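You operate a simulated robot arm through the tools that you are given. There is no shell and no other tool. Be economical: measure what you need, move in short steps, check, and stop when the job is done.

The job below is to be done with a simulated robot arm. You get a single attempt, and the scene is never put back.

## Task
Set the controls near the top of the games table. At the end: the blue score slider is set to 6; the orange gate lever is set to star; the blue puck with a dot is on the clear end of the games table; the lever marked turn is set to blue; whatever was shut is shut again. Leave all else as you found it, and nothing knocked over.
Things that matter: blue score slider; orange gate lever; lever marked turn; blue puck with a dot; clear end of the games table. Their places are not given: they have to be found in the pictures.

The check looks at the end state, three seconds after you hand in, the way a careful person would. Anything else that was tipped, shoved, dropped, spilled or broken makes it a failure.

## Robot
A 7-joint arm with a two-finger parallel gripper, fixed in place. Base frame: the origin is at the foot of the arm, x ahead of it, y to its left, z up; the work surface is at about z = 762. Readings come in mm, degrees, newtons and seconds.
Its first joint turns from -166.0 to 166.0 degrees. Payload 4.4 kg.
The TCP is the grasp point between the finger pads, 23 mm short of the fingertips. In the tool frame z runs along the fingers and y along their closing line. The gripper opens to 94 mm. The fingers are 38 mm wide and 10 mm thick; the gripper's body (54 by 96 mm) begins 39 mm behind the TCP.
Orientation is told as [roll, pitch, yaw] about the base's x, y, z axes, in that order, counted from this pose: with the fingers straight down and closing along the base's y, the tool's x points along the base's -x, its y along +y and its z along -z.

## Interface
- The arm moves only by the tool arm_command. Its argument "motion" is text: rows parted by semicolons, each of 7 numbers parted by spaces: the shift along the base's x, y, z in units of 250 mm (1.0 is 250 mm), then the turn, a rotation vector about the base's x, y, z in units of 45 degrees (1.0 is 45 degrees), then the closure, from 0 (fully open) to 1 (shut). In form: x y z ax ay az gripper; .... A call has 1 to 12 rows; each row is the pose to reach, as a shift and turn from the pose commanded when the call began. A call with a number of a shift or a turn outside -1 to 1 is refused whole. Rows are played at 5 a second. More than 50 mm and 8.6 degrees between two rows, or a gripper value outside its range, and nothing of the call is played. Where a pose cannot be reached the arm comes as near as it can. A force on the tool above 40 N (or 10 N above the force at the start of the call, whichever is more), or a blocked arm, ends the call early, and 0.2 s more pass. The fingers move at their own pace (about 72 mm/s each) and stop on an object; they squeeze with about 31 N. The grip force told is the motor's: it shows also when the fingers shut on nothing. Time passes only in rows, and 0.2 s behind the last, so rows that repeat a pose let the fingers close. It gives the time, the measured TCP pose, the force on the tool (base axes), the opening and the grip force at its end, in the units of the frame above (readings bear some noise), and new pictures: "pictures" is both (left out), scene, wrist or none.
- Cameras (640 x 400 px; columns grow to the right, rows downward): "scene" is fixed at [224.2, -500.6, 1357.2]; the picture's right is [0.71, -0.70, 0.00], its down [-0.28, -0.29, -0.92] and it looks along [0.64, 0.65, -0.40] (base axes); focal length 327 px, centre (320, 200). "wrist" rides on the gripper at [-39, 0, -44] in the tool frame; the picture's right is [0.00, -1.00, 0.00], its down [0.97, 0.00, -0.24] and it looks along [0.24, 0.00, 0.97] (tool axes); focal length 218 px, centre (320, 200).
- point_at(camera, pixels): for up to 12 pixels [column, row] of the newest picture of that camera ("zoom" is the newest enlarged one), the place [x, y, z] in the base frame of the surface seen there, good to about 2 mm, but the place of the scene camera against the robot may be out by one fixed shift of up to 18 mm in any direction. The clock stands still meanwhile.
- zoom(camera, box): a new picture of the part [left, top, right, bottom] of that camera's present view, enlarged. The clock stands still meanwhile.
- close_job(): hands the job in; it is judged then, once.

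Go step by step. Measure first, check grasps and placings, and put right what went wrong. The budget is 80 turns and 120 pictures, counting those below and the enlarged ones. Unless the task says otherwise, let go and move clear before handing in, and close with one line.

The tools are called after "Request:" as name(argument=value, ...) on one line, values as JSON. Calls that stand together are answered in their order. arm_command: Moves the arm, as the interface text tells. Its arguments: {"type":"object","properties":{"motion":{"type":"string"},"pictures":{"type":"string","enum":["both","scene","wrist","none"]}},"required":["motion"]} The other tools are called the same way: point_at (camera, pixels) gives the place of the surface under pixels of a picture; zoom (camera, box) takes an enlarged picture of a part of a camera's view; close_job () hands the job in.

At the start:

```text
t: 0.0
eef_pos: [671.8, -134.7, 1206.3]
tcp_rot: [0.1, 0.0, 0.1]
wrist_force: [1.3, -0.2, -0.9]
grip_width: 93.6
grip_force: 0.1
```

scene: 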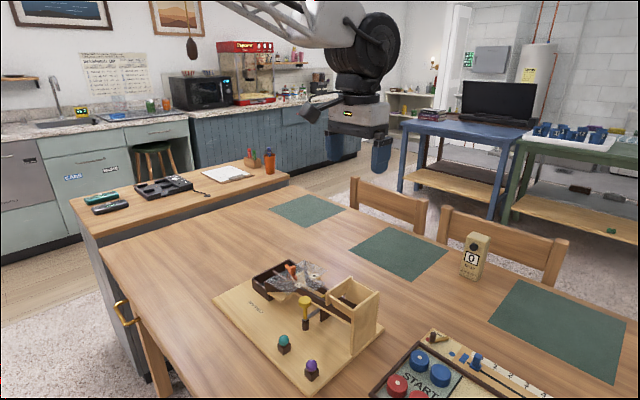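
wrist: 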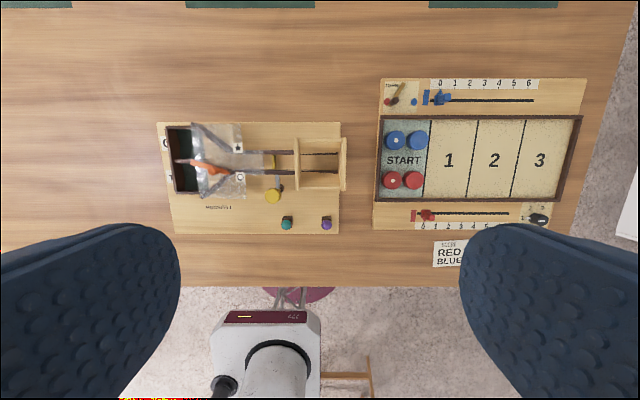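

The wrist picture shows two boards: a gate puzzle box (160-345, 120-235) and a shuffle board with sliders (372-585, 78-235). I zoom on both to read them.

Request:
zoom(camera="wrist", box=[365, 70, 595, 240])

Request:
zoom(camera="wrist", box=[150, 110, 360, 245])

Request:
zoom(camera="scene", box=[210, 240, 390, 395])

Request:
zoom(camera="scene", box=[365, 300, 565, 400])

```text
2.35 times, centred on (480, 155) of wrist
```

zoom: 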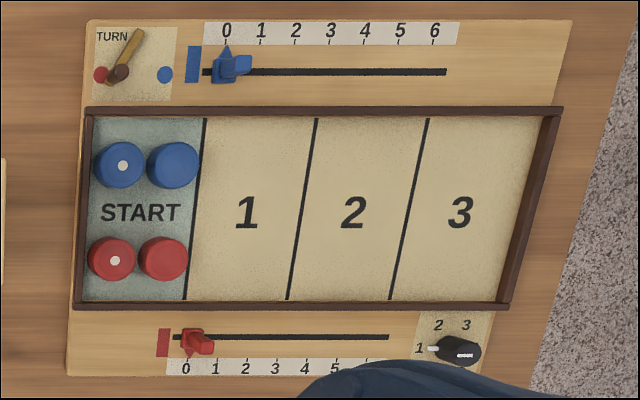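

```text
2.96 times, centred on (255, 178) of wrist
```

zoom: 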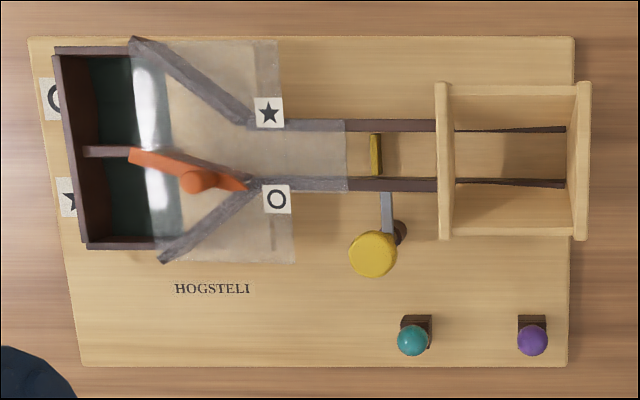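

```text
2.58 times, centred on (300, 318) of scene
```

zoom: 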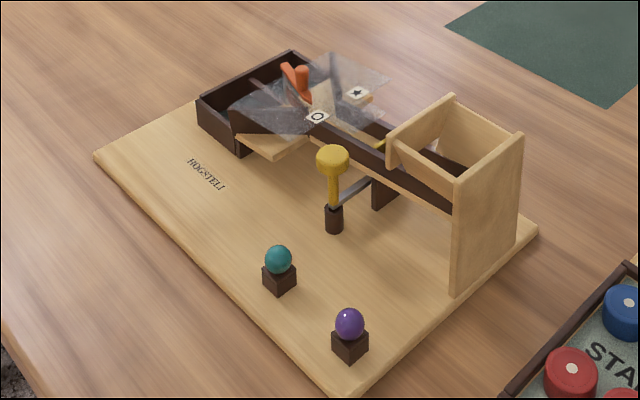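

```text
3.20 times, centred on (465, 350) of scene
```

zoom: 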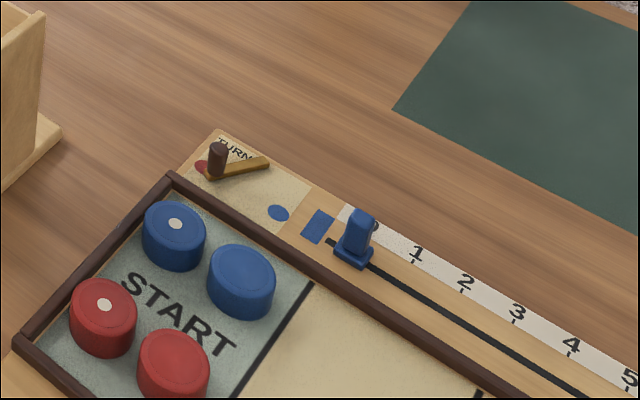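

The turn lever points at red, the blue slider is at 0, and the gate's tip is by the circle sticker. I measure key points.

Request:
point_at(camera="wrist", pixels=[[396, 140], [418, 140], [439, 98], [448, 97], [533, 100], [440, 84], [529, 84], [391, 101], [414, 83], [414, 102], [387, 102], [403, 84]])

Request:
point_at(camera="wrist", pixels=[[217, 180], [195, 163], [235, 173], [241, 148], [243, 177], [210, 190], [232, 125], [205, 150], [275, 196], [320, 180], [180, 160], [30, 170]])

Request:
point_at(camera="scene", pixels=[[103, 247], [265, 192], [150, 250], [190, 225], [296, 268], [290, 268], [420, 356], [476, 356], [433, 336], [447, 342], [250, 210], [200, 270]])

Request:
zoom(camera="scene", box=[245, 245, 345, 310])

```text
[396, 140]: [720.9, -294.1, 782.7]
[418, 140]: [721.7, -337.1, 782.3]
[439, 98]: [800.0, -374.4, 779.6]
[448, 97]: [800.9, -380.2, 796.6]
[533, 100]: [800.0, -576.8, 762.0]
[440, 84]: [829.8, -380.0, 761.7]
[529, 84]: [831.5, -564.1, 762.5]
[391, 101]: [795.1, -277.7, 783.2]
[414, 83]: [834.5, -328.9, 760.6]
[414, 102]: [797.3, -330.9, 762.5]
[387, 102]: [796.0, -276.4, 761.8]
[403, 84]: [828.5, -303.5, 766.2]
```

```text
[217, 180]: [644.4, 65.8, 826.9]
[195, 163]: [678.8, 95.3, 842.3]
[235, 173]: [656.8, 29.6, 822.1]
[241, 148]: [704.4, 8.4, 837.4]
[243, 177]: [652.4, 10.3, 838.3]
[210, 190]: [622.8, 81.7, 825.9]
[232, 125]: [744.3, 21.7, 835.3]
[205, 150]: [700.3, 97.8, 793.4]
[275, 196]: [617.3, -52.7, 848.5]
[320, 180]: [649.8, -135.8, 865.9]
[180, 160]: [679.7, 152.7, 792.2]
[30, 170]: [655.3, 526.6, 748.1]
```

```text
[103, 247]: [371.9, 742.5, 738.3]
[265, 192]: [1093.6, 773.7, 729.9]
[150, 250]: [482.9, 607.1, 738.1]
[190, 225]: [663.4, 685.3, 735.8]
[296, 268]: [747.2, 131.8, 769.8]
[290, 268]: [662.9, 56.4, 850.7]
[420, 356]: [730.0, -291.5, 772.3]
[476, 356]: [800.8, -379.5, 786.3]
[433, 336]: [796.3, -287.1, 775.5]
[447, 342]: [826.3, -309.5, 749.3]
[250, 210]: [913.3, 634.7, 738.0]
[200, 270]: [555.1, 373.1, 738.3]
```

```text
6.15 times, centred on (295, 278) of scene
```

zoom: 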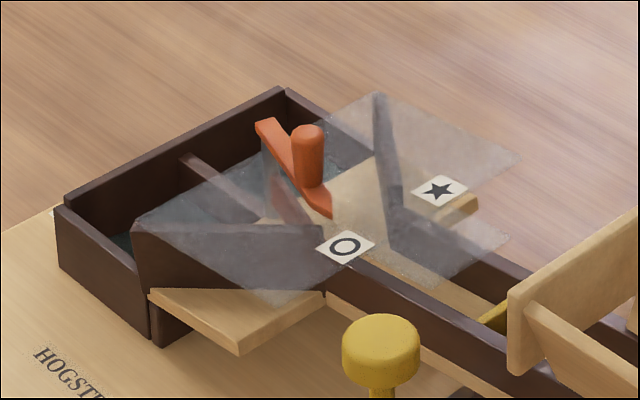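

The gate handle seems to stand at about (650, 60, 850) by the clear cover. I move over the gate for a closer look.

Request:
arm_command(motion="0.005 0.123 -0.11 0 0 0 0; 0.01 0.247 -0.22 0 0 0 0; 0.016 0.37 -0.33 0 0 0 0; 0.021 0.493 -0.44 0 0 0 0; 0.027 0.617 -0.55 0 0 0 0; 0.032 0.74 -0.664 0 0 0 0; 0.032 0.74 -0.664 0 0 0 0", pictures="wrist")

Request:
zoom(camera="wrist", box=[200, 100, 440, 250])

```text
t: 1.6
eef_pos: [679.4, 49.9, 1039.1]
tcp_rot: [0.0, -0.1, 0.0]
wrist_force: [0.0, 0.9, 0.4]
grip_width: 93.9
grip_force: 0.0
```

wrist: 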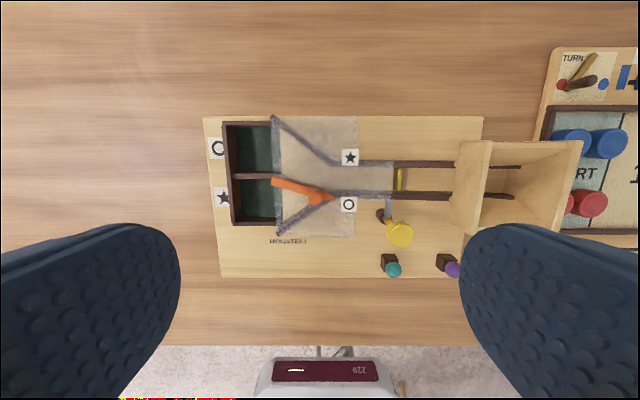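

```text
2.67 times, centred on (320, 175) of wrist
```

zoom: 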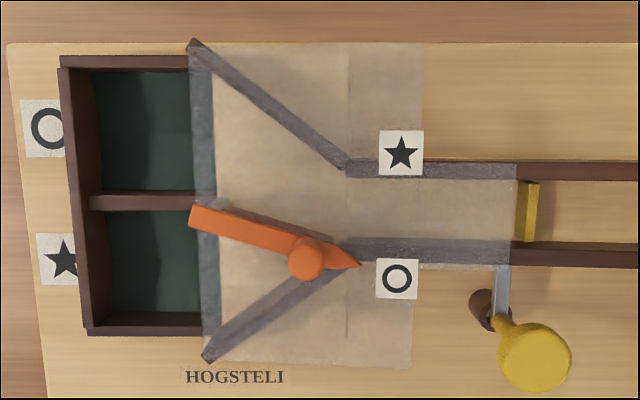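

The orange blade lies above the clear cover, pivots at its left end and points at the circle; it must swing to the star. I measure its geometry.

Request:
point_at(camera="zoom", pixels=[[300, 265], [310, 258], [196, 215], [210, 222], [350, 262], [402, 153], [398, 279], [270, 150], [270, 240], [280, 320], [345, 163], [350, 255]])

Request:
zoom(camera="wrist", box=[260, 150, 360, 215])

Request:
zoom(camera="scene", box=[265, 250, 325, 290])

```text
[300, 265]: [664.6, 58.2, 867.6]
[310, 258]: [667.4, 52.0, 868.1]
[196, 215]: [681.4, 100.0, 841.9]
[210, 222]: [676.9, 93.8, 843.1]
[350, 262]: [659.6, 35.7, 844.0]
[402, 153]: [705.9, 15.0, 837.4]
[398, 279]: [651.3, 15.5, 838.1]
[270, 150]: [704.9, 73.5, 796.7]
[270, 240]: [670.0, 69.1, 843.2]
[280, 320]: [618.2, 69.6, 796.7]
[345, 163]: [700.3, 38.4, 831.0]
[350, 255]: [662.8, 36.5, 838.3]
```

```text
6.15 times, centred on (310, 182) of wrist
```

zoom: 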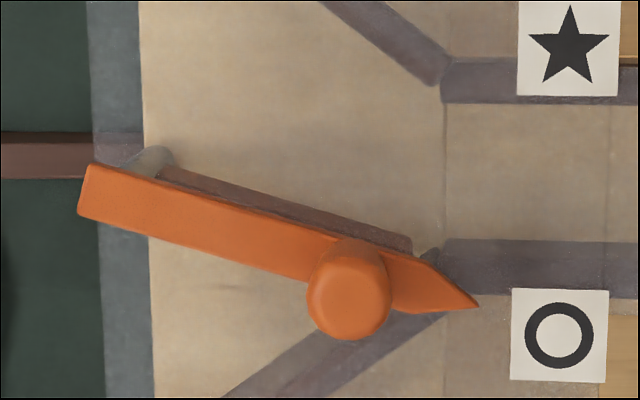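

```text
10.00 times, centred on (295, 270) of scene
```

zoom: 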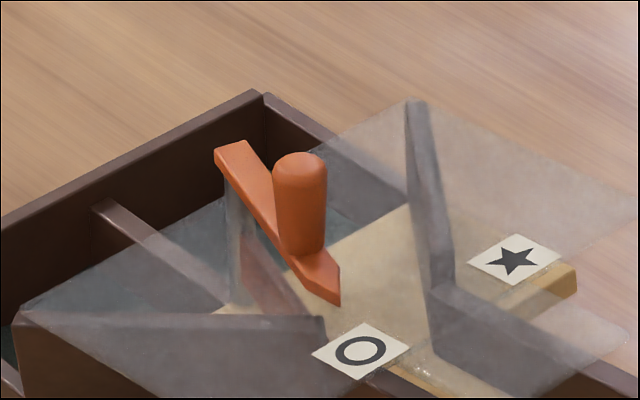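

Handle top is near (665, 56, 868), pivot near (680, 96), so it should end near x=693. I'll close the fingers and lower them on the handle's -x side.

Request:
arm_command(motion="-0.055 0.006 -0.14 0 0 0 1; -0.11 0.012 -0.28 0 0 0 1; -0.165 0.018 -0.42 0 0 0 1; -0.22 0.024 -0.556 0 0 0 1; -0.22 0.024 -0.556 0 0 0 1; -0.22 0.024 -0.62 0 0 0 1; -0.22 0.024 -0.66 0 0 0 1")

```text
t: 3.2
eef_pos: [624.4, 54.3, 876.1]
tcp_rot: [0.0, -0.1, 0.0]
wrist_force: [-0.6, -0.1, 0.2]
grip_width: 0.0
grip_force: 31.2
```

scene: 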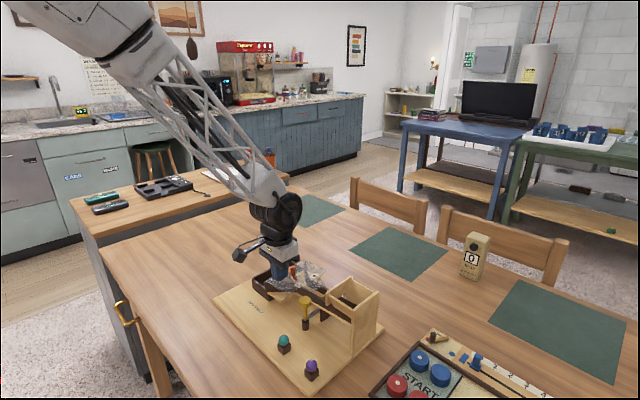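
wrist: 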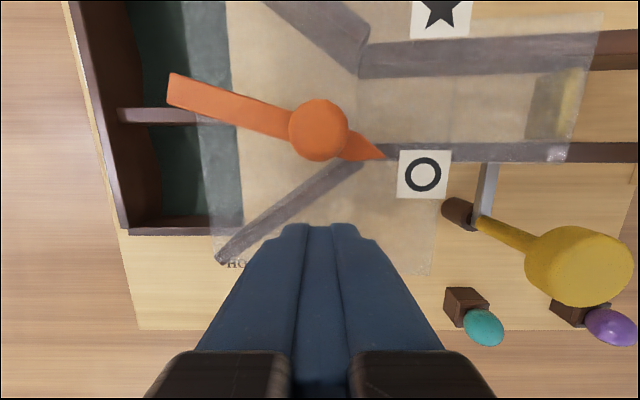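

The closed fingers are in line with the handle (318,130). I push along +x about 43 mm.

Request:
arm_command(motion="0.04 0 -0.008 0 0 0 1; 0.07 0 -0.008 0 0 0 1; 0.1 0 -0.008 0 0 0 1; 0.13 0 -0.008 0 0 0 1; 0.155 0 -0.008 0 0 0 1; 0.17 0 -0.008 0 0 0 1", pictures="wrist")

```text
t: 4.6
eef_pos: [666.5, 54.7, 873.4]
tcp_rot: [-0.1, -0.1, 0.1]
wrist_force: [-0.2, 0.2, 0.5]
grip_width: 0.0
grip_force: 31.4
```

wrist: 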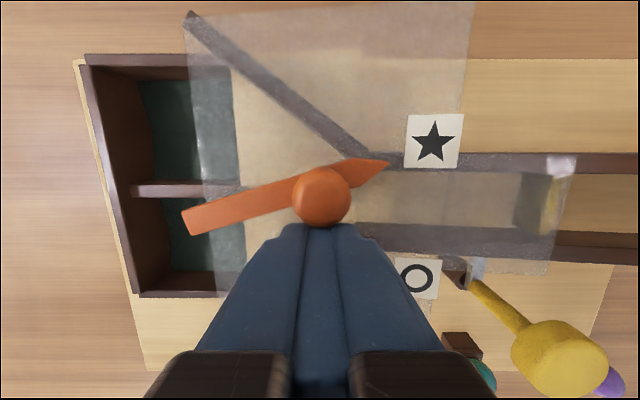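

The blade tip (388,163) now is by the star-side wall. I back off and rise to check it.

Request:
arm_command(motion="-0.1 0 0 0 0 0 1; -0.1 0 0.15 0 0 0 1; -0.05 0 0.3 0 0 0 1; 0 0 0.45 0 0 0 1; 0.05 -0.02 0.6 0 0 0 1; 0.05 -0.02 0.66 0 0 0 1", pictures="wrist")

Request:
zoom(camera="wrist", box=[200, 100, 440, 250])

```text
t: 6.0
eef_pos: [678.1, 50.4, 1039.4]
tcp_rot: [0.0, 0.0, 0.0]
wrist_force: [-0.1, -0.6, 0.4]
grip_width: 0.0
grip_force: 31.4
```

wrist: 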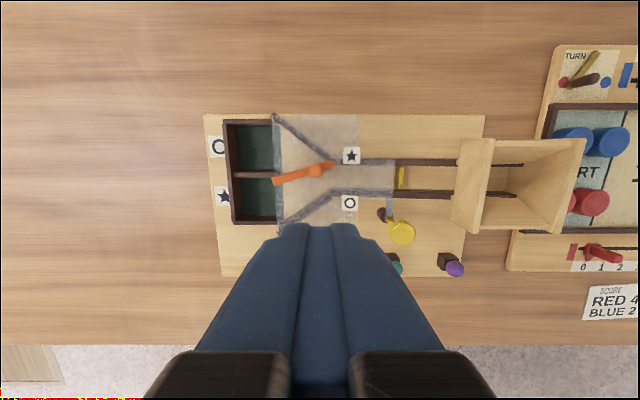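

```text
2.67 times, centred on (320, 175) of wrist
```

zoom: 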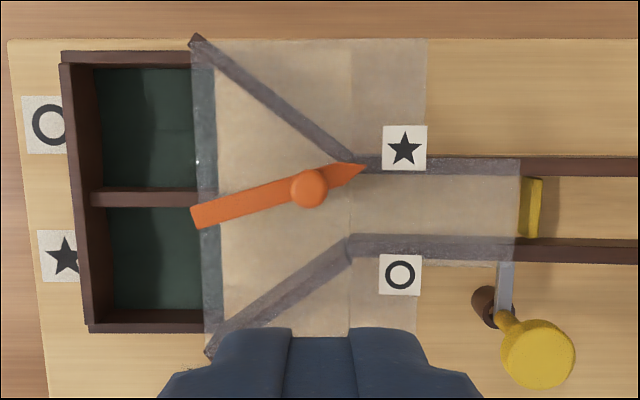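

The blade now points to the star; I measure it to compare its angle with the starting one.

Request:
point_at(camera="zoom", pixels=[[196, 217], [210, 214], [355, 170], [310, 185], [270, 197], [405, 140], [400, 282]])

Request:
zoom(camera="wrist", box=[260, 140, 360, 205])

```text
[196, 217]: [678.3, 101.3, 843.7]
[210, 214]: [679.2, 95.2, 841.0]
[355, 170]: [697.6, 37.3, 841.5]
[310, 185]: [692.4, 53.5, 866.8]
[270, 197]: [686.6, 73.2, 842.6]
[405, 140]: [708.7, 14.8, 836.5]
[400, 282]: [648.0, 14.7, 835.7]
```

```text
6.15 times, centred on (310, 172) of wrist
```

zoom: 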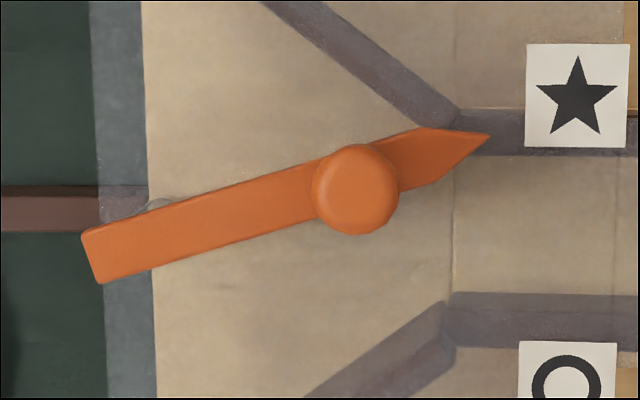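

The blade is now at +17.8° versus -16.6° before: a clean mirror, set to star. Next I move towards the slider board.

Request:
arm_command(motion="0.05 -0.18 0 0 0 0 0.6; 0.1 -0.36 0 0 0 0 0.6; 0.15 -0.54 0 0 0 0 0.6; 0.2 -0.72 0 0 0 0 0.6; 0.25 -0.9 0 0 0 0 0.6", pictures="none")

Request:
arm_command(motion="0.05 -0.18 -0.05 0 0 0 0.6; 0.1 -0.36 -0.1 0 0 0 0.6; 0.15 -0.54 -0.15 0 0 0 0.6; 0.2 -0.72 -0.2 0 0 0 0.6; 0.25 -0.9 -0.25 0 0 0 0.6; 0.25 -0.9 -0.25 0 0 0 0.6", pictures="wrist")

Request:
zoom(camera="wrist", box=[220, 80, 460, 230])

```text
t: 7.2
eef_pos: [740.0, -174.5, 1038.6]
tcp_rot: [0.0, -0.1, 0.1]
wrist_force: [-0.8, -0.6, 0.3]
grip_width: 37.5
grip_force: 0.1
```

```text
t: 8.6
eef_pos: [805.9, -397.7, 976.1]
tcp_rot: [0.0, 0.0, 0.0]
wrist_force: [0.0, 0.9, 0.0]
grip_width: 37.4
grip_force: 0.1
```

wrist: 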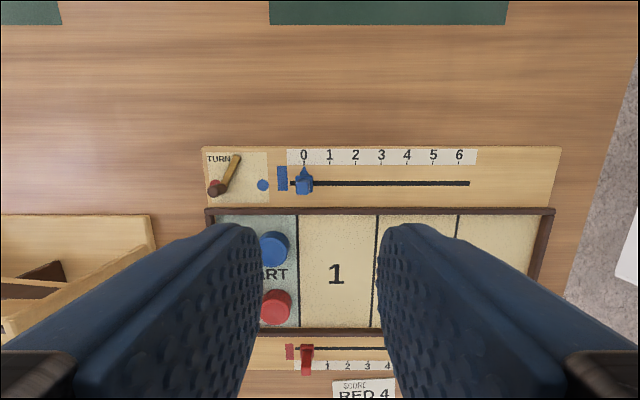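

```text
2.67 times, centred on (340, 155) of wrist
```

zoom: 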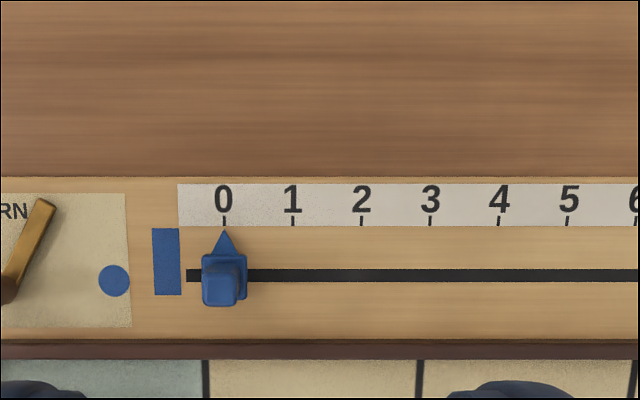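

Request:
point_at(camera="zoom", pixels=[[223, 222], [567, 222], [218, 290], [224, 237], [222, 272], [243, 265], [204, 260], [240, 345], [192, 276], [215, 300]])

Request:
point_at(camera="wrist", pixels=[[459, 163], [469, 184], [213, 191], [236, 158], [225, 178], [262, 185], [208, 184], [300, 209], [216, 188], [304, 163]])

Request:
zoom(camera="wrist", box=[195, 145, 275, 205])

```text
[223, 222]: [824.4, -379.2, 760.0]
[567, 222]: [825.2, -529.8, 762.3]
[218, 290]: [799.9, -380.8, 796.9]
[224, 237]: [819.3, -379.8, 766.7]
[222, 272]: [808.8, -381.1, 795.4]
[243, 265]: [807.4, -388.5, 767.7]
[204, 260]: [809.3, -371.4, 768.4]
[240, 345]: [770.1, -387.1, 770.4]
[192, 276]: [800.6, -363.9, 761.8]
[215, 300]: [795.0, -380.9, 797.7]
```

```text
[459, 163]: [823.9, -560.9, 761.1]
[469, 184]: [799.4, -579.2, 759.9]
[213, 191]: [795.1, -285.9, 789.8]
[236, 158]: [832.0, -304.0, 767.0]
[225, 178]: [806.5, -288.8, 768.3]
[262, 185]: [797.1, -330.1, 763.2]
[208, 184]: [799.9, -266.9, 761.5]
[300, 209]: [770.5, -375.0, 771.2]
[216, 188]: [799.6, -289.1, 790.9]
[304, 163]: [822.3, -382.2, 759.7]
```

```text
6.67 times, centred on (235, 175) of wrist
```

zoom: 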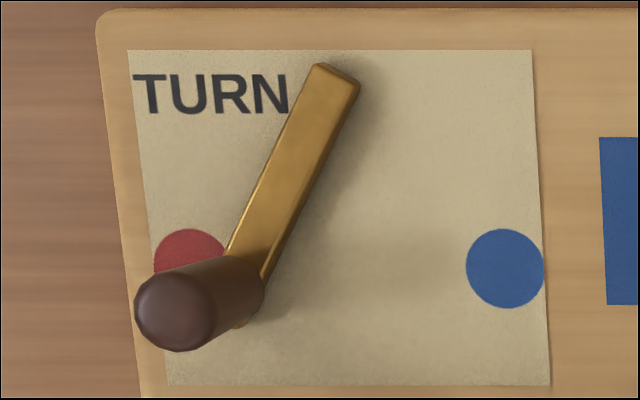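

Tick 0 is at y≈-380, tick 5 at -530, so 6 is at -560; the slider's fin stands at (800, -380) with top z 797. I lower the half-open fingers around it and grip.

Request:
arm_command(motion="-0.022 0.07 -0.15 0 0 0 0.6; -0.022 0.07 -0.3 0 0 0 0.6; -0.022 0.07 -0.45 0 0 0 0.6; -0.022 0.07 -0.58 0 0 0 0.6; -0.022 0.07 -0.66 0 0 0 0.6; -0.022 0.07 -0.712 0 0 0 0.6; -0.022 0.07 -0.712 0 0 0 0.6", pictures="both")

```text
t: 10.2
eef_pos: [800.4, -381.5, 799.4]
tcp_rot: [0.0, -0.1, 0.1]
wrist_force: [-0.1, 0.5, 0.1]
grip_width: 37.6
grip_force: 0.1
```

scene: 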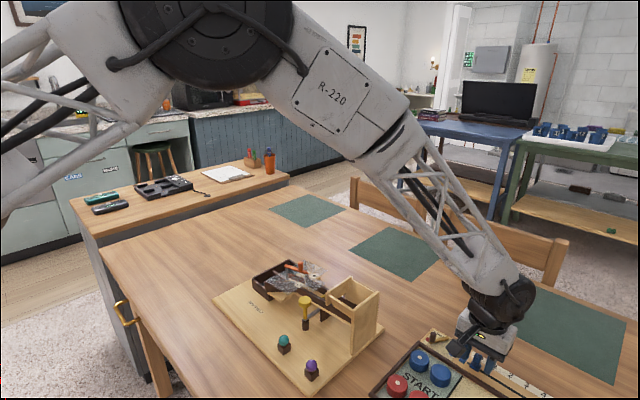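
wrist: 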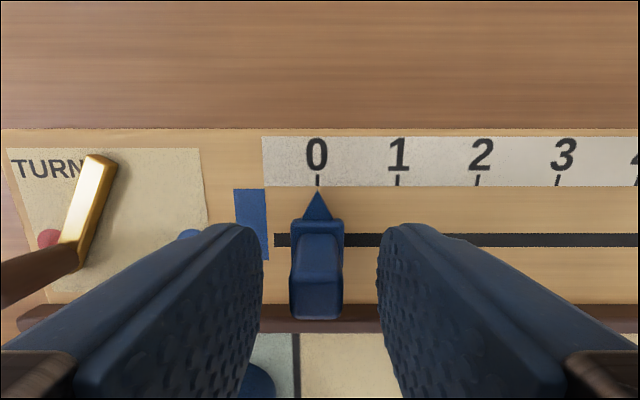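

The fin (318,270) is centred between the fingers. I close on it.

Request:
arm_command(motion="0 0 -0.008 0 0 0 1; 0 0 -0.008 0 0 0 1; 0 0 -0.008 0 0 0 1", pictures="none")

Request:
arm_command(motion="0 -0.08 -0.008 0 0 0 1; 0 -0.16 -0.008 0 0 0 1; 0 -0.24 -0.008 0 0 0 1; 0 -0.32 -0.008 0 0 0 1; 0 -0.4 -0.008 0 0 0 1; 0 -0.48 -0.008 0 0 0 1; 0 -0.56 -0.008 0 0 0 1; 0 -0.62 -0.008 0 0 0 1; 0 -0.67 -0.008 0 0 0 1; 0 -0.7 -0.008 0 0 0 1; 0 -0.715 -0.008 0 0 0 1; 0 -0.715 -0.008 0 0 0 1", pictures="wrist")

Request:
zoom(camera="wrist", box=[260, 120, 380, 220])

```text
t: 11.0
eef_pos: [799.5, -381.3, 798.8]
tcp_rot: [0.0, -0.1, 0.1]
wrist_force: [-1.1, 0.3, 15.1]
grip_width: 13.9
grip_force: 45.3
```

```text
t: 13.6
eef_pos: [799.4, -561.2, 793.3]
tcp_rot: [-0.1, 0.0, -0.1]
wrist_force: [4.1, 14.1, 23.7]
grip_width: 13.7
grip_force: 45.1
```

wrist: 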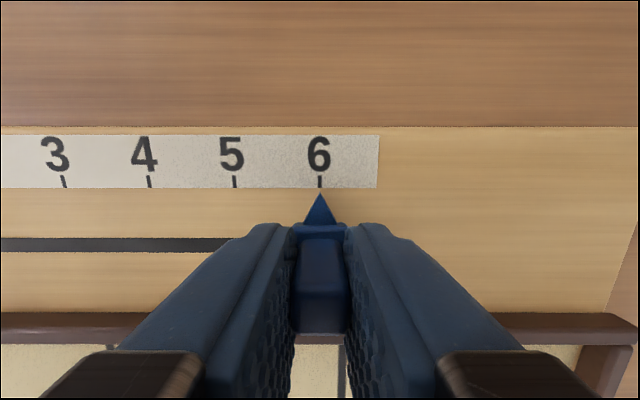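

```text
4.00 times, centred on (320, 170) of wrist
```

zoom: 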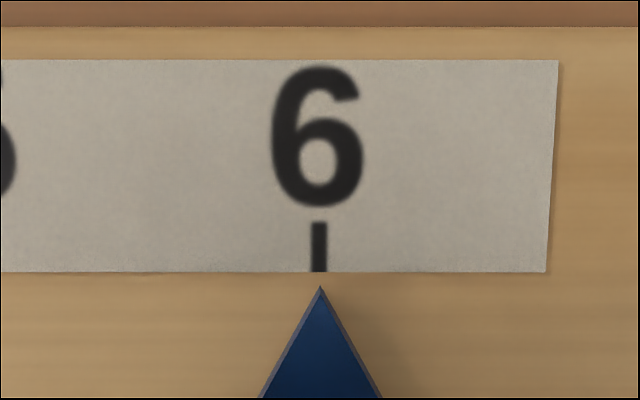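

The pointer is exactly at 6. I release, rise, and head back to the turn lever with closed fingers on its red side.

Request:
arm_command(motion="0 0 0.012 0 0 0 0.6; 0 0 0.012 0 0 0 0.6; 0 0 0.012 0 0 0 0.6; 0 0 0.1 0 0 0 0.6; 0 0 0.25 0 0 0 0.6; 0 0 0.4 0 0 0 0.6", pictures="wrist")

Request:
zoom(camera="wrist", box=[260, 120, 380, 220])

Request:
arm_command(motion="0 0.18 0 0 0 0 1; 0 0.36 0 0 0 0 1; 0 0.54 0 0 0 0 1; 0 0.72 0 0 0 0 1; 0 0.9 0 0 0 0 1", pictures="none")

```text
t: 15.0
eef_pos: [797.5, -559.0, 891.4]
tcp_rot: [0.2, -0.1, -0.1]
wrist_force: [0.7, 0.3, -1.5]
grip_width: 37.7
grip_force: 0.0
```

wrist: 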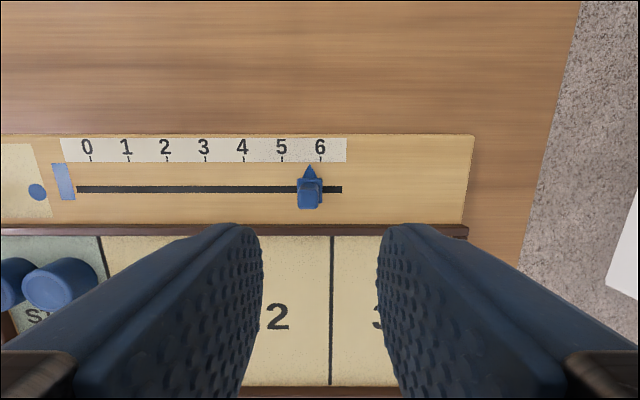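

```text
4.00 times, centred on (320, 170) of wrist
```

zoom: 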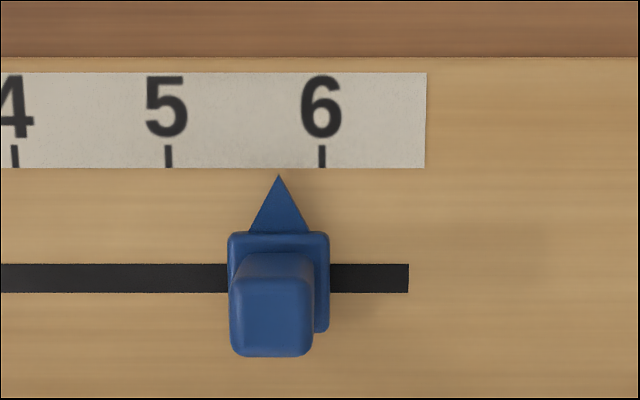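

```text
t: 16.2
eef_pos: [798.7, -336.1, 893.7]
tcp_rot: [-0.1, 0.0, 0.1]
wrist_force: [0.2, 0.6, -0.1]
grip_width: 0.0
grip_force: 30.8
```

On release the slider slipped back to about 5.7; I'll nudge it again later with closed fingers. First the turn lever: go to its red side and lower.

Request:
arm_command(motion="-0.014 0.15 0 0 0 0 1; -0.014 0.304 0 0 0 0 1; -0.014 0.304 -0.15 0 0 0 1; -0.014 0.304 -0.3 0 0 0 1; -0.014 0.304 -0.388 0 0 0 1; -0.014 0.304 -0.388 0 0 0 1", pictures="wrist")

```text
t: 17.6
eef_pos: [797.1, -259.9, 798.1]
tcp_rot: [0.0, -0.2, 0.0]
wrist_force: [0.2, 0.0, 1.4]
grip_width: 0.1
grip_force: 31.3
```

wrist: 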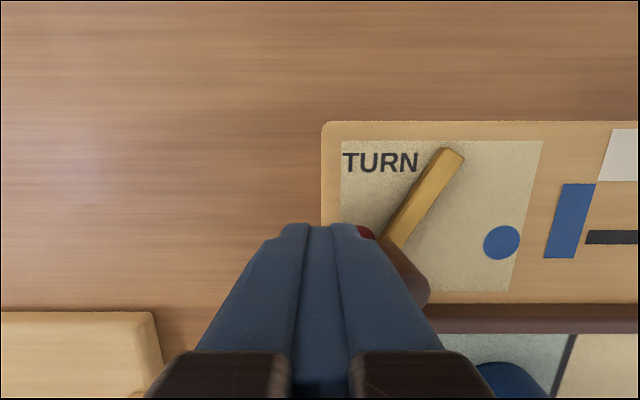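

The knob (410,275) is just right of the fingers; I push along -y about 40 mm.

Request:
arm_command(motion="0 -0.04 0 0 0 0 1; 0 -0.07 0 0 0 0 1; 0 -0.1 0 0 0 0 1; 0 -0.125 0 0 0 0 1; 0 -0.15 0 0 0 0 1; 0 -0.16 0 0 0 0 1", pictures="wrist")

```text
t: 19.0
eef_pos: [795.0, -299.2, 797.7]
tcp_rot: [0.0, -0.2, -0.1]
wrist_force: [-0.1, 0.6, -0.5]
grip_width: 0.0
grip_force: 31.3
```

wrist: 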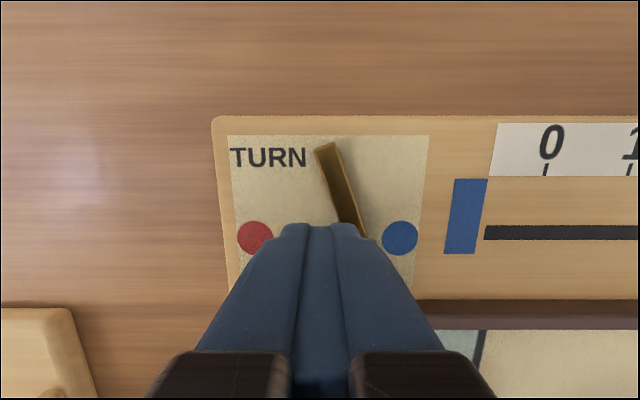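

The bar has turned past centre but not quite as far as its mirror image; push on a little.

Request:
arm_command(motion="0 -0.012 0 0 0 0 1; 0 -0.024 0 0 0 0 1; 0 -0.032 0 0 0 0 1; 0 -0.032 0 0 0 0 1", pictures="none")

Request:
arm_command(motion="0 0.06 0 0 0 0 1; 0 0.06 0.15 0 0 0 1; 0 0 0.3 0 0 0 1; 0 -0.1 0.45 0 0 0 1; 0 -0.2 0.55 0 0 0 1; 0 -0.2 0.55 0 0 0 1", pictures="wrist")

Request:
zoom(camera="wrist", box=[190, 120, 350, 220])

```text
t: 20.0
eef_pos: [795.9, -305.7, 797.3]
tcp_rot: [0.1, 0.0, 0.1]
wrist_force: [-1.8, 17.1, 4.4]
grip_width: 0.0
grip_force: 31.3
stopped in row 4: the force on the tool passed its limit (the readings are from after the stop); the commanded pose is now the measured one
```

```text
t: 21.4
eef_pos: [794.0, -356.9, 934.2]
tcp_rot: [0.1, 0.0, 0.1]
wrist_force: [0.4, 0.2, -0.4]
grip_width: 0.0
grip_force: 31.0
```

wrist: 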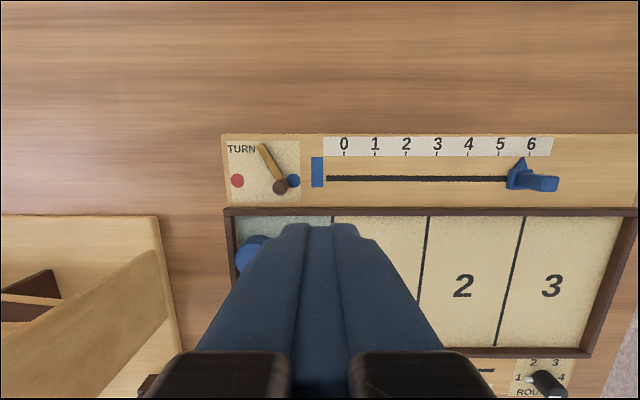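

```text
4.00 times, centred on (270, 170) of wrist
```

zoom: 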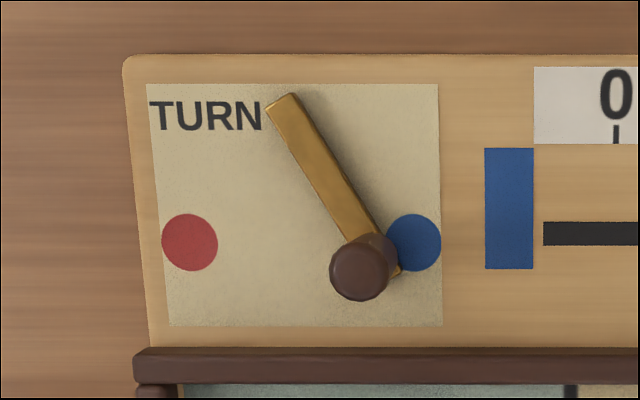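

The turn lever is against its stop at blue. Now I go back to the slider, lower closed fingers on its +y side.

Request:
arm_command(motion="0.024 -0.18 0 0 0 0 1; 0.024 -0.36 0 0 0 0 1; 0.024 -0.52 0 0 0 0 1; 0.024 -0.64 0 0 0 0 1; 0.024 -0.64 -0.18 0 0 0 1; 0.024 -0.64 -0.36 0 0 0 1; 0.024 -0.64 -0.48 0 0 0 1; 0.024 -0.64 -0.54 0 0 0 1; 0.024 -0.64 -0.54 0 0 0 1", pictures="wrist")

```text
t: 23.4
eef_pos: [800.0, -517.4, 799.0]
tcp_rot: [0.1, 0.0, 0.1]
wrist_force: [-0.7, 0.4, -0.4]
grip_width: 0.0
grip_force: 31.0
```

wrist: 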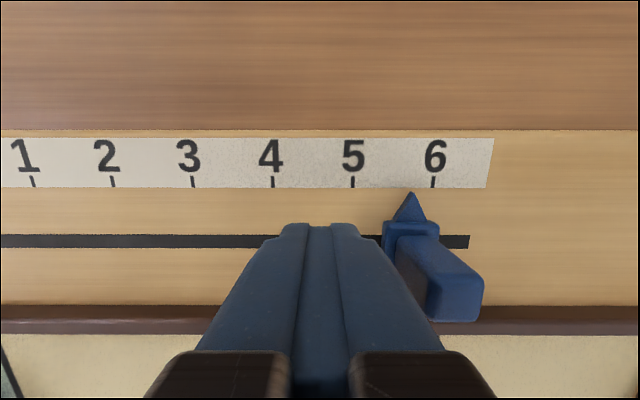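

The pointer (412,195) is about 8 mm short of tick 6 (433,182). I push gently to TCP y≈-543.

Request:
arm_command(motion="0 -0.04 0 0 0 0 1; 0 -0.07 0 0 0 0 1; 0 -0.085 0 0 0 0 1; 0 -0.095 0 0 0 0 1; 0 -0.1 0 0 0 0 1; 0 -0.1 0 0 0 0 1", pictures="wrist")

Request:
zoom(camera="wrist", box=[320, 120, 440, 220])

Request:
arm_command(motion="0 0.05 0 0 0 0 1; 0 0.05 0 0 0 0 1", pictures="wrist")

Request:
zoom(camera="wrist", box=[320, 120, 440, 220])

```text
t: 24.8
eef_pos: [801.5, -541.4, 799.5]
tcp_rot: [0.1, 0.0, 0.1]
wrist_force: [0.7, 21.2, 5.7]
grip_width: 0.0
grip_force: 31.1
```

wrist: 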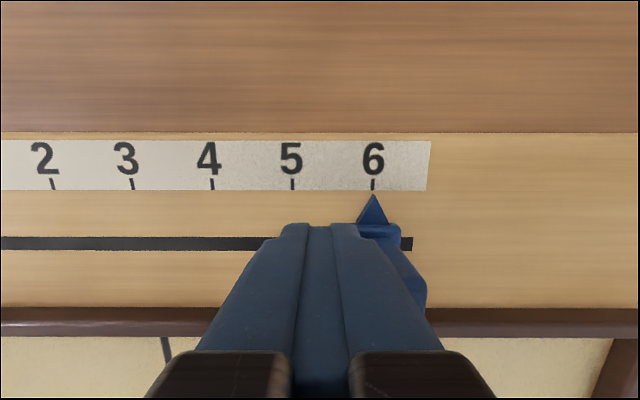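

```text
4.00 times, centred on (380, 170) of wrist
```

zoom: 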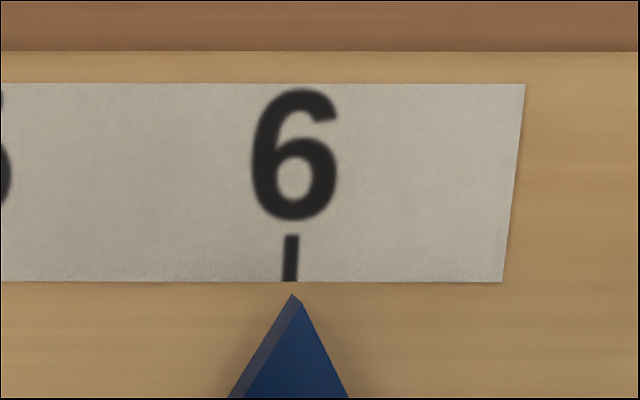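

```text
t: 25.4
eef_pos: [800.0, -527.8, 799.9]
tcp_rot: [0.1, 0.0, 0.1]
wrist_force: [-0.2, -0.4, 0.5]
grip_width: 0.2
grip_force: 31.1
```

wrist: 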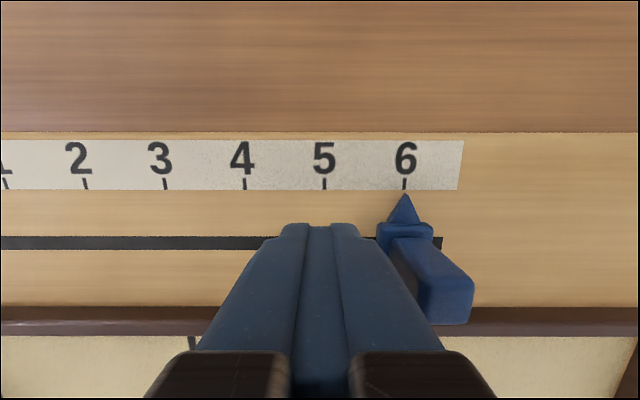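

```text
4.00 times, centred on (380, 170) of wrist
```

zoom: 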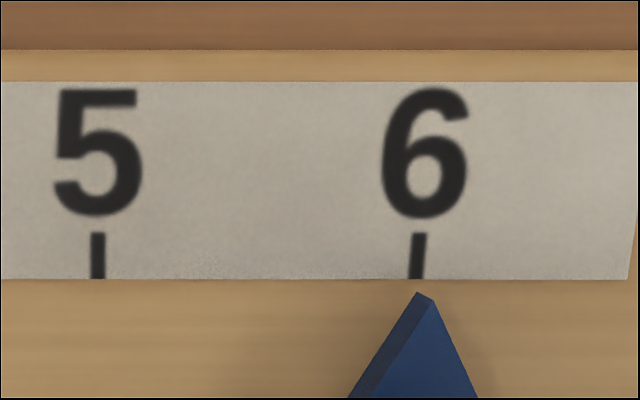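

The slider sits at 6 and stays there. Next I rise, travel towards the dotted blue puck at (721,-294), and turn the gripper so the fingers close along x.

Request:
arm_command(motion="0 0.01 0.16 0 0 0 0.2; 0 0.06 0.34 0 0 0 0.2; -0.05 0.2 0.48 0 0 -0.16 0.2; -0.1 0.34 0.6 0 0 -0.32 0.2; -0.15 0.48 0.6 0 0 -0.48 0.2; -0.2 0.62 0.6 0 0 -0.64 0.2; -0.25 0.76 0.6 0 0 -0.82 0.2; -0.3 0.9 0.6 0 0 -1 0.2", pictures="none")

Request:
arm_command(motion="0 0 0 0 0 -0.16 0.3; 0 0 0 0 0 -0.32 0.3; 0 0 0 0 0 -0.48 0.3; 0 0 0 0 0 -0.64 0.3; 0 0 0 0 0 -0.82 0.3; 0 0 0 0 0 -1 0.3; 0 0 0 0 0 -1 0.3", pictures="both")

```text
refused: row 3 steps farther than a row can; nothing moved
```

```text
t: 25.9
eef_pos: [804.8, -520.4, 800.5]
tcp_rot: [0.3, -0.1, -10.4]
wrist_force: [4.1, 54.8, 17.7]
grip_width: 41.9
grip_force: 0.1
stopped in row 2: the force on the tool passed its limit (the readings are from after the stop); the commanded pose is now the measured one
```

scene: 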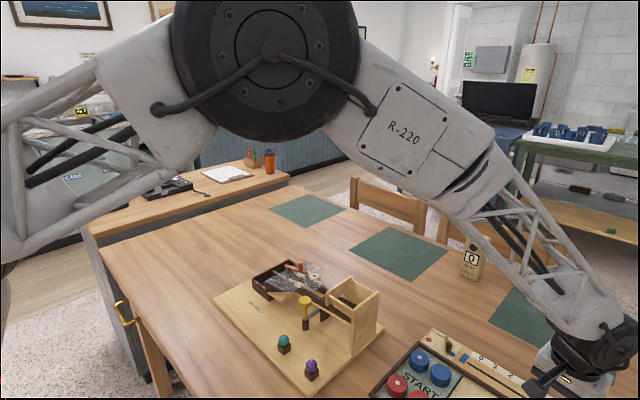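
wrist: 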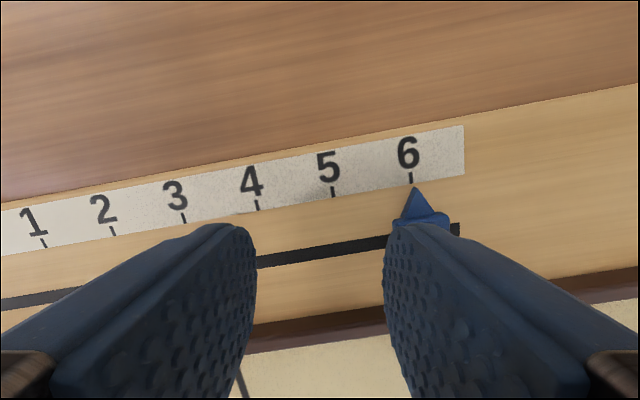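

My chained call opened the fingers by the slider and they may have nudged it. I close, back away, rotate back and rise to look.

Request:
arm_command(motion="0 0 0 0 0 0 1; 0 0.04 0 0 0 0 1; -0.01 0.04 0.08 0 0 0.12 1; -0.015 0.04 0.2 0 0 0.23 1; -0.015 0 0.35 0 0 0.23 1; -0.015 0 0.35 0 0 0.23 1", pictures="wrist")

Request:
zoom(camera="wrist", box=[310, 120, 430, 220])

```text
t: 27.4
eef_pos: [800.8, -525.4, 887.9]
tcp_rot: [0.1, -0.1, -0.2]
wrist_force: [-0.1, 0.5, -0.3]
grip_width: 0.0
grip_force: 30.7
```

wrist: 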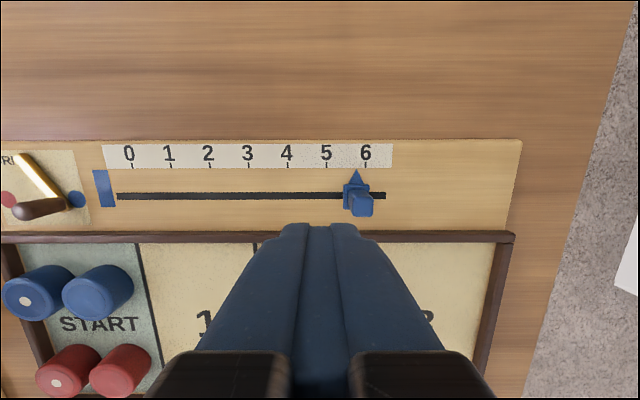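

```text
4.00 times, centred on (370, 170) of wrist
```

zoom: 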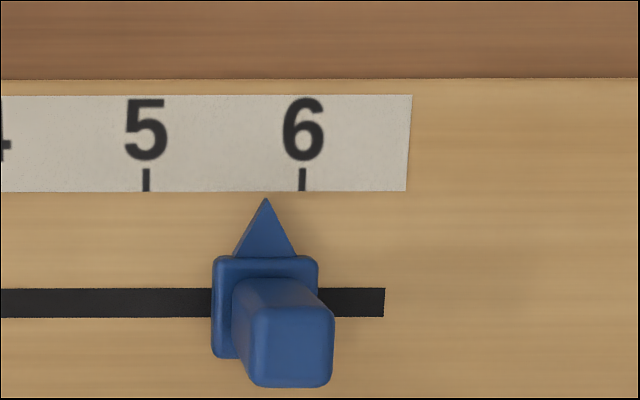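

The slider rebounded to about 5.75 (it seems to bounce off its end stop when pressed hard). I lower beside it again and push more gently.

Request:
arm_command(motion="0 0.03 0 0 0 0 1; 0 0.03 -0.15 0 0 0 1; 0 0.03 -0.28 0 0 0 1; 0 0.03 -0.35 0 0 0 1; 0 0.03 -0.35 0 0 0 1", pictures="none")

```text
t: 28.6
eef_pos: [800.1, -517.3, 799.7]
tcp_rot: [0.1, -0.1, -0.2]
wrist_force: [-0.5, -0.3, -0.6]
grip_width: 0.0
grip_force: 30.4
```

Now at y=-517. I push slowly to about -541.

Request:
arm_command(motion="0 -0.03 0 0 0 0 1; 0 -0.055 0 0 0 0 1; 0 -0.07 0 0 0 0 1; 0 -0.08 0 0 0 0 1; 0 -0.088 0 0 0 0 1; 0 -0.092 0 0 0 0 1; 0 -0.095 0 0 0 0 1; 0 -0.095 0 0 0 0 1", pictures="wrist")

Request:
zoom(camera="wrist", box=[320, 120, 440, 220])

```text
t: 30.4
eef_pos: [800.6, -541.1, 798.8]
tcp_rot: [0.0, -0.1, -0.2]
wrist_force: [-2.5, -0.8, 5.5]
grip_width: 0.0
grip_force: 31.2
```

wrist: 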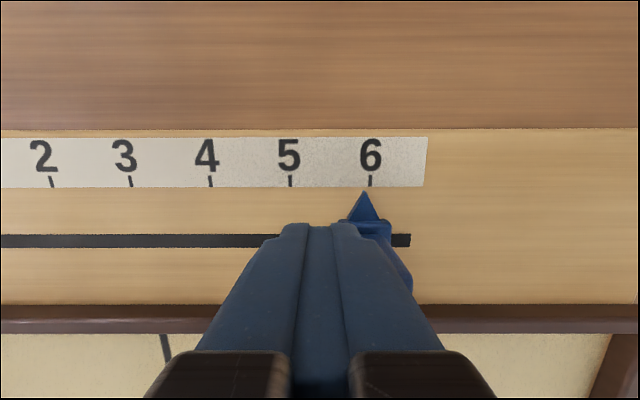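

```text
4.00 times, centred on (380, 170) of wrist
```

zoom: 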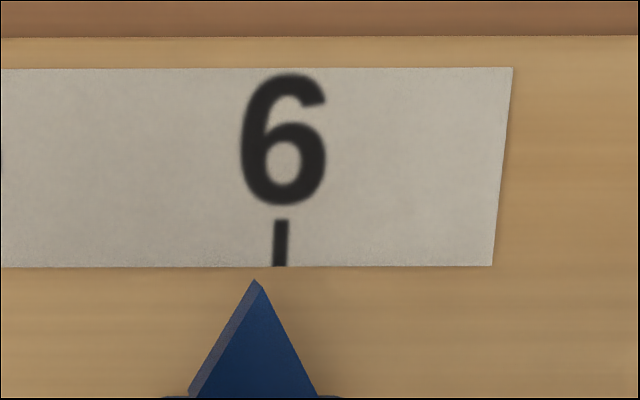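

The pointer is about 2 mm short of tick 6; push 2 mm more.

Request:
arm_command(motion="0 -0.004 0 0 0 0 1; 0 -0.007 0 0 0 0 1; 0 -0.009 0 0 0 0 1; 0 -0.009 0 0 0 0 1", pictures="wrist")

Request:
zoom(camera="wrist", box=[320, 120, 440, 220])

```text
t: 31.4
eef_pos: [799.9, -543.7, 798.9]
tcp_rot: [0.1, -0.1, -0.2]
wrist_force: [-5.7, 7.6, 8.6]
grip_width: 0.0
grip_force: 31.4
```

wrist: 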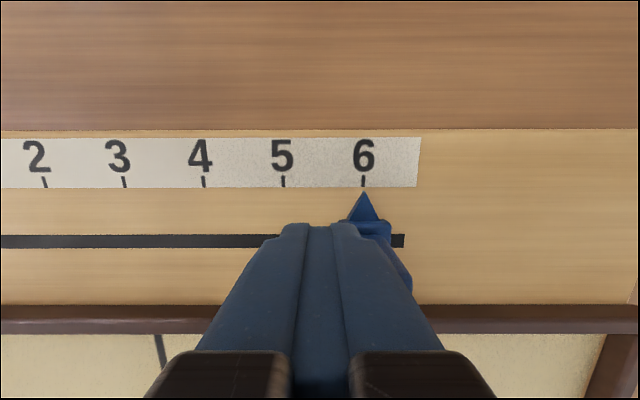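

```text
4.00 times, centred on (380, 170) of wrist
```

zoom: 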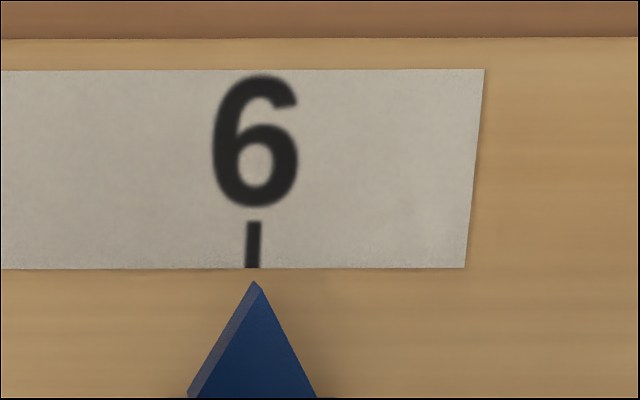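

On 6 now. I back off slowly along +y and rise, then check it stays.

Request:
arm_command(motion="0 0.01 0 0 0 0 1; 0 0.04 0 0 0 0 1; 0 0.08 0 0 0 0 1; 0 0.08 0.15 0 0 0 1; 0 0.08 0.3 0 0 0 1; 0 0.08 0.45 0 0 0 1; 0 0.08 0.6 0 0 0 1; 0 0.08 0.6 0 0 0 1", pictures="wrist")

Request:
zoom(camera="wrist", box=[290, 120, 410, 220])

```text
t: 33.1
eef_pos: [799.4, -523.0, 950.5]
tcp_rot: [0.1, -0.1, -0.1]
wrist_force: [0.3, -0.1, -0.1]
grip_width: 0.0
grip_force: 31.0
```

wrist: 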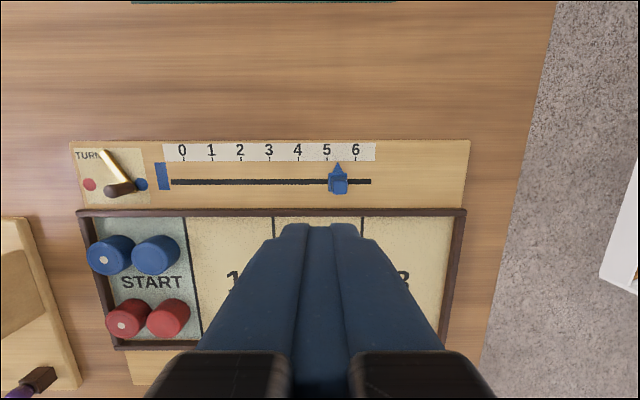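

```text
4.00 times, centred on (350, 170) of wrist
```

zoom: 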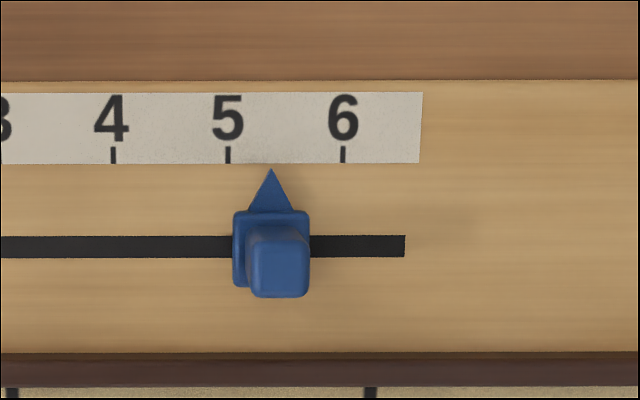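

The slider moved back again, to about 5.4. I wait two seconds to see whether it is creeping.

Request:
arm_command(motion="0 0 0 0 0 0 1; 0 0 0 0 0 0 1; 0 0 0 0 0 0 1; 0 0 0 0 0 0 1; 0 0 0 0 0 0 1; 0 0 0 0 0 0 1; 0 0 0 0 0 0 1; 0 0 0 0 0 0 1; 0 0 0 0 0 0 1; 0 0 0 0 0 0 1", pictures="wrist")

Request:
zoom(camera="wrist", box=[290, 120, 410, 220])

```text
t: 35.4
eef_pos: [800.0, -523.1, 950.0]
tcp_rot: [0.2, -0.1, -0.2]
wrist_force: [-0.3, 0.2, 0.6]
grip_width: 0.0
grip_force: 30.4
```

wrist: 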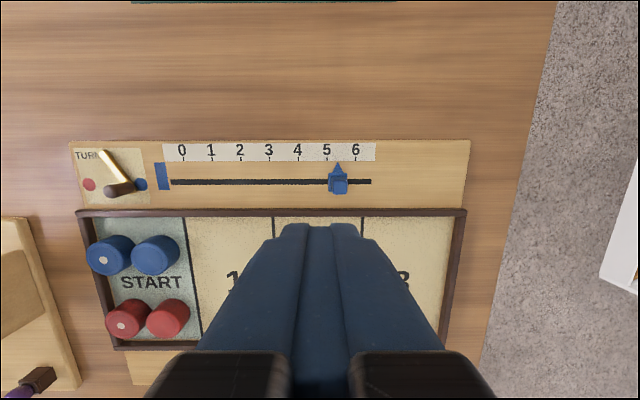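

```text
4.00 times, centred on (350, 170) of wrist
```

zoom: 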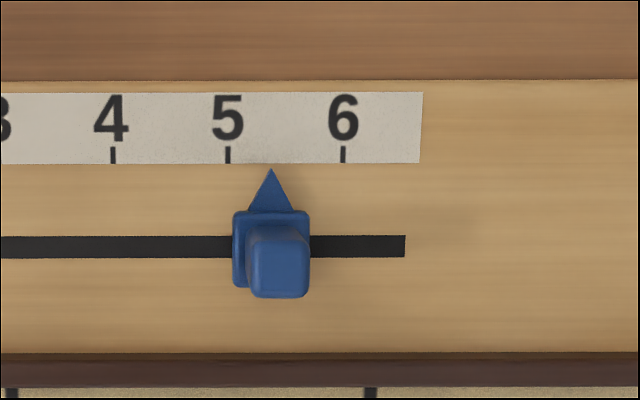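

It isn't creeping, so my retreat dragged it. I'll redo this a little higher on the fin and retreat fast as in the try that held, checking each step.

Request:
arm_command(motion="0 0.08 0 0 0 0 1; 0 0.08 -0.17 0 0 0 1; 0 0.08 -0.34 0 0 0 1; 0 0.08 -0.5 0 0 0 1; 0 0.08 -0.584 0 0 0 1; 0 0.08 -0.584 0 0 0 1", pictures="wrist")

```text
t: 36.8
eef_pos: [799.5, -505.0, 803.9]
tcp_rot: [0.1, 0.0, -0.2]
wrist_force: [0.1, 0.0, 0.0]
grip_width: 0.0
grip_force: 31.0
```

wrist: 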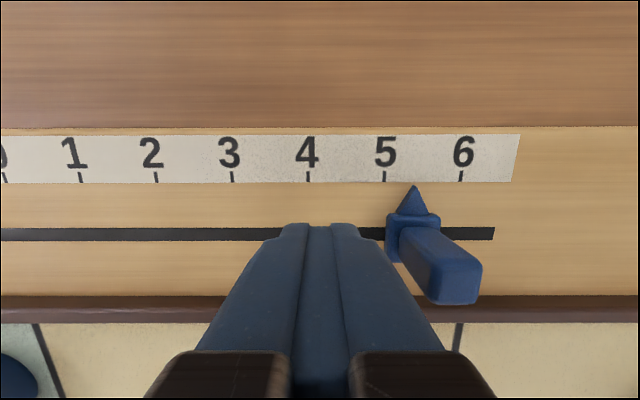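

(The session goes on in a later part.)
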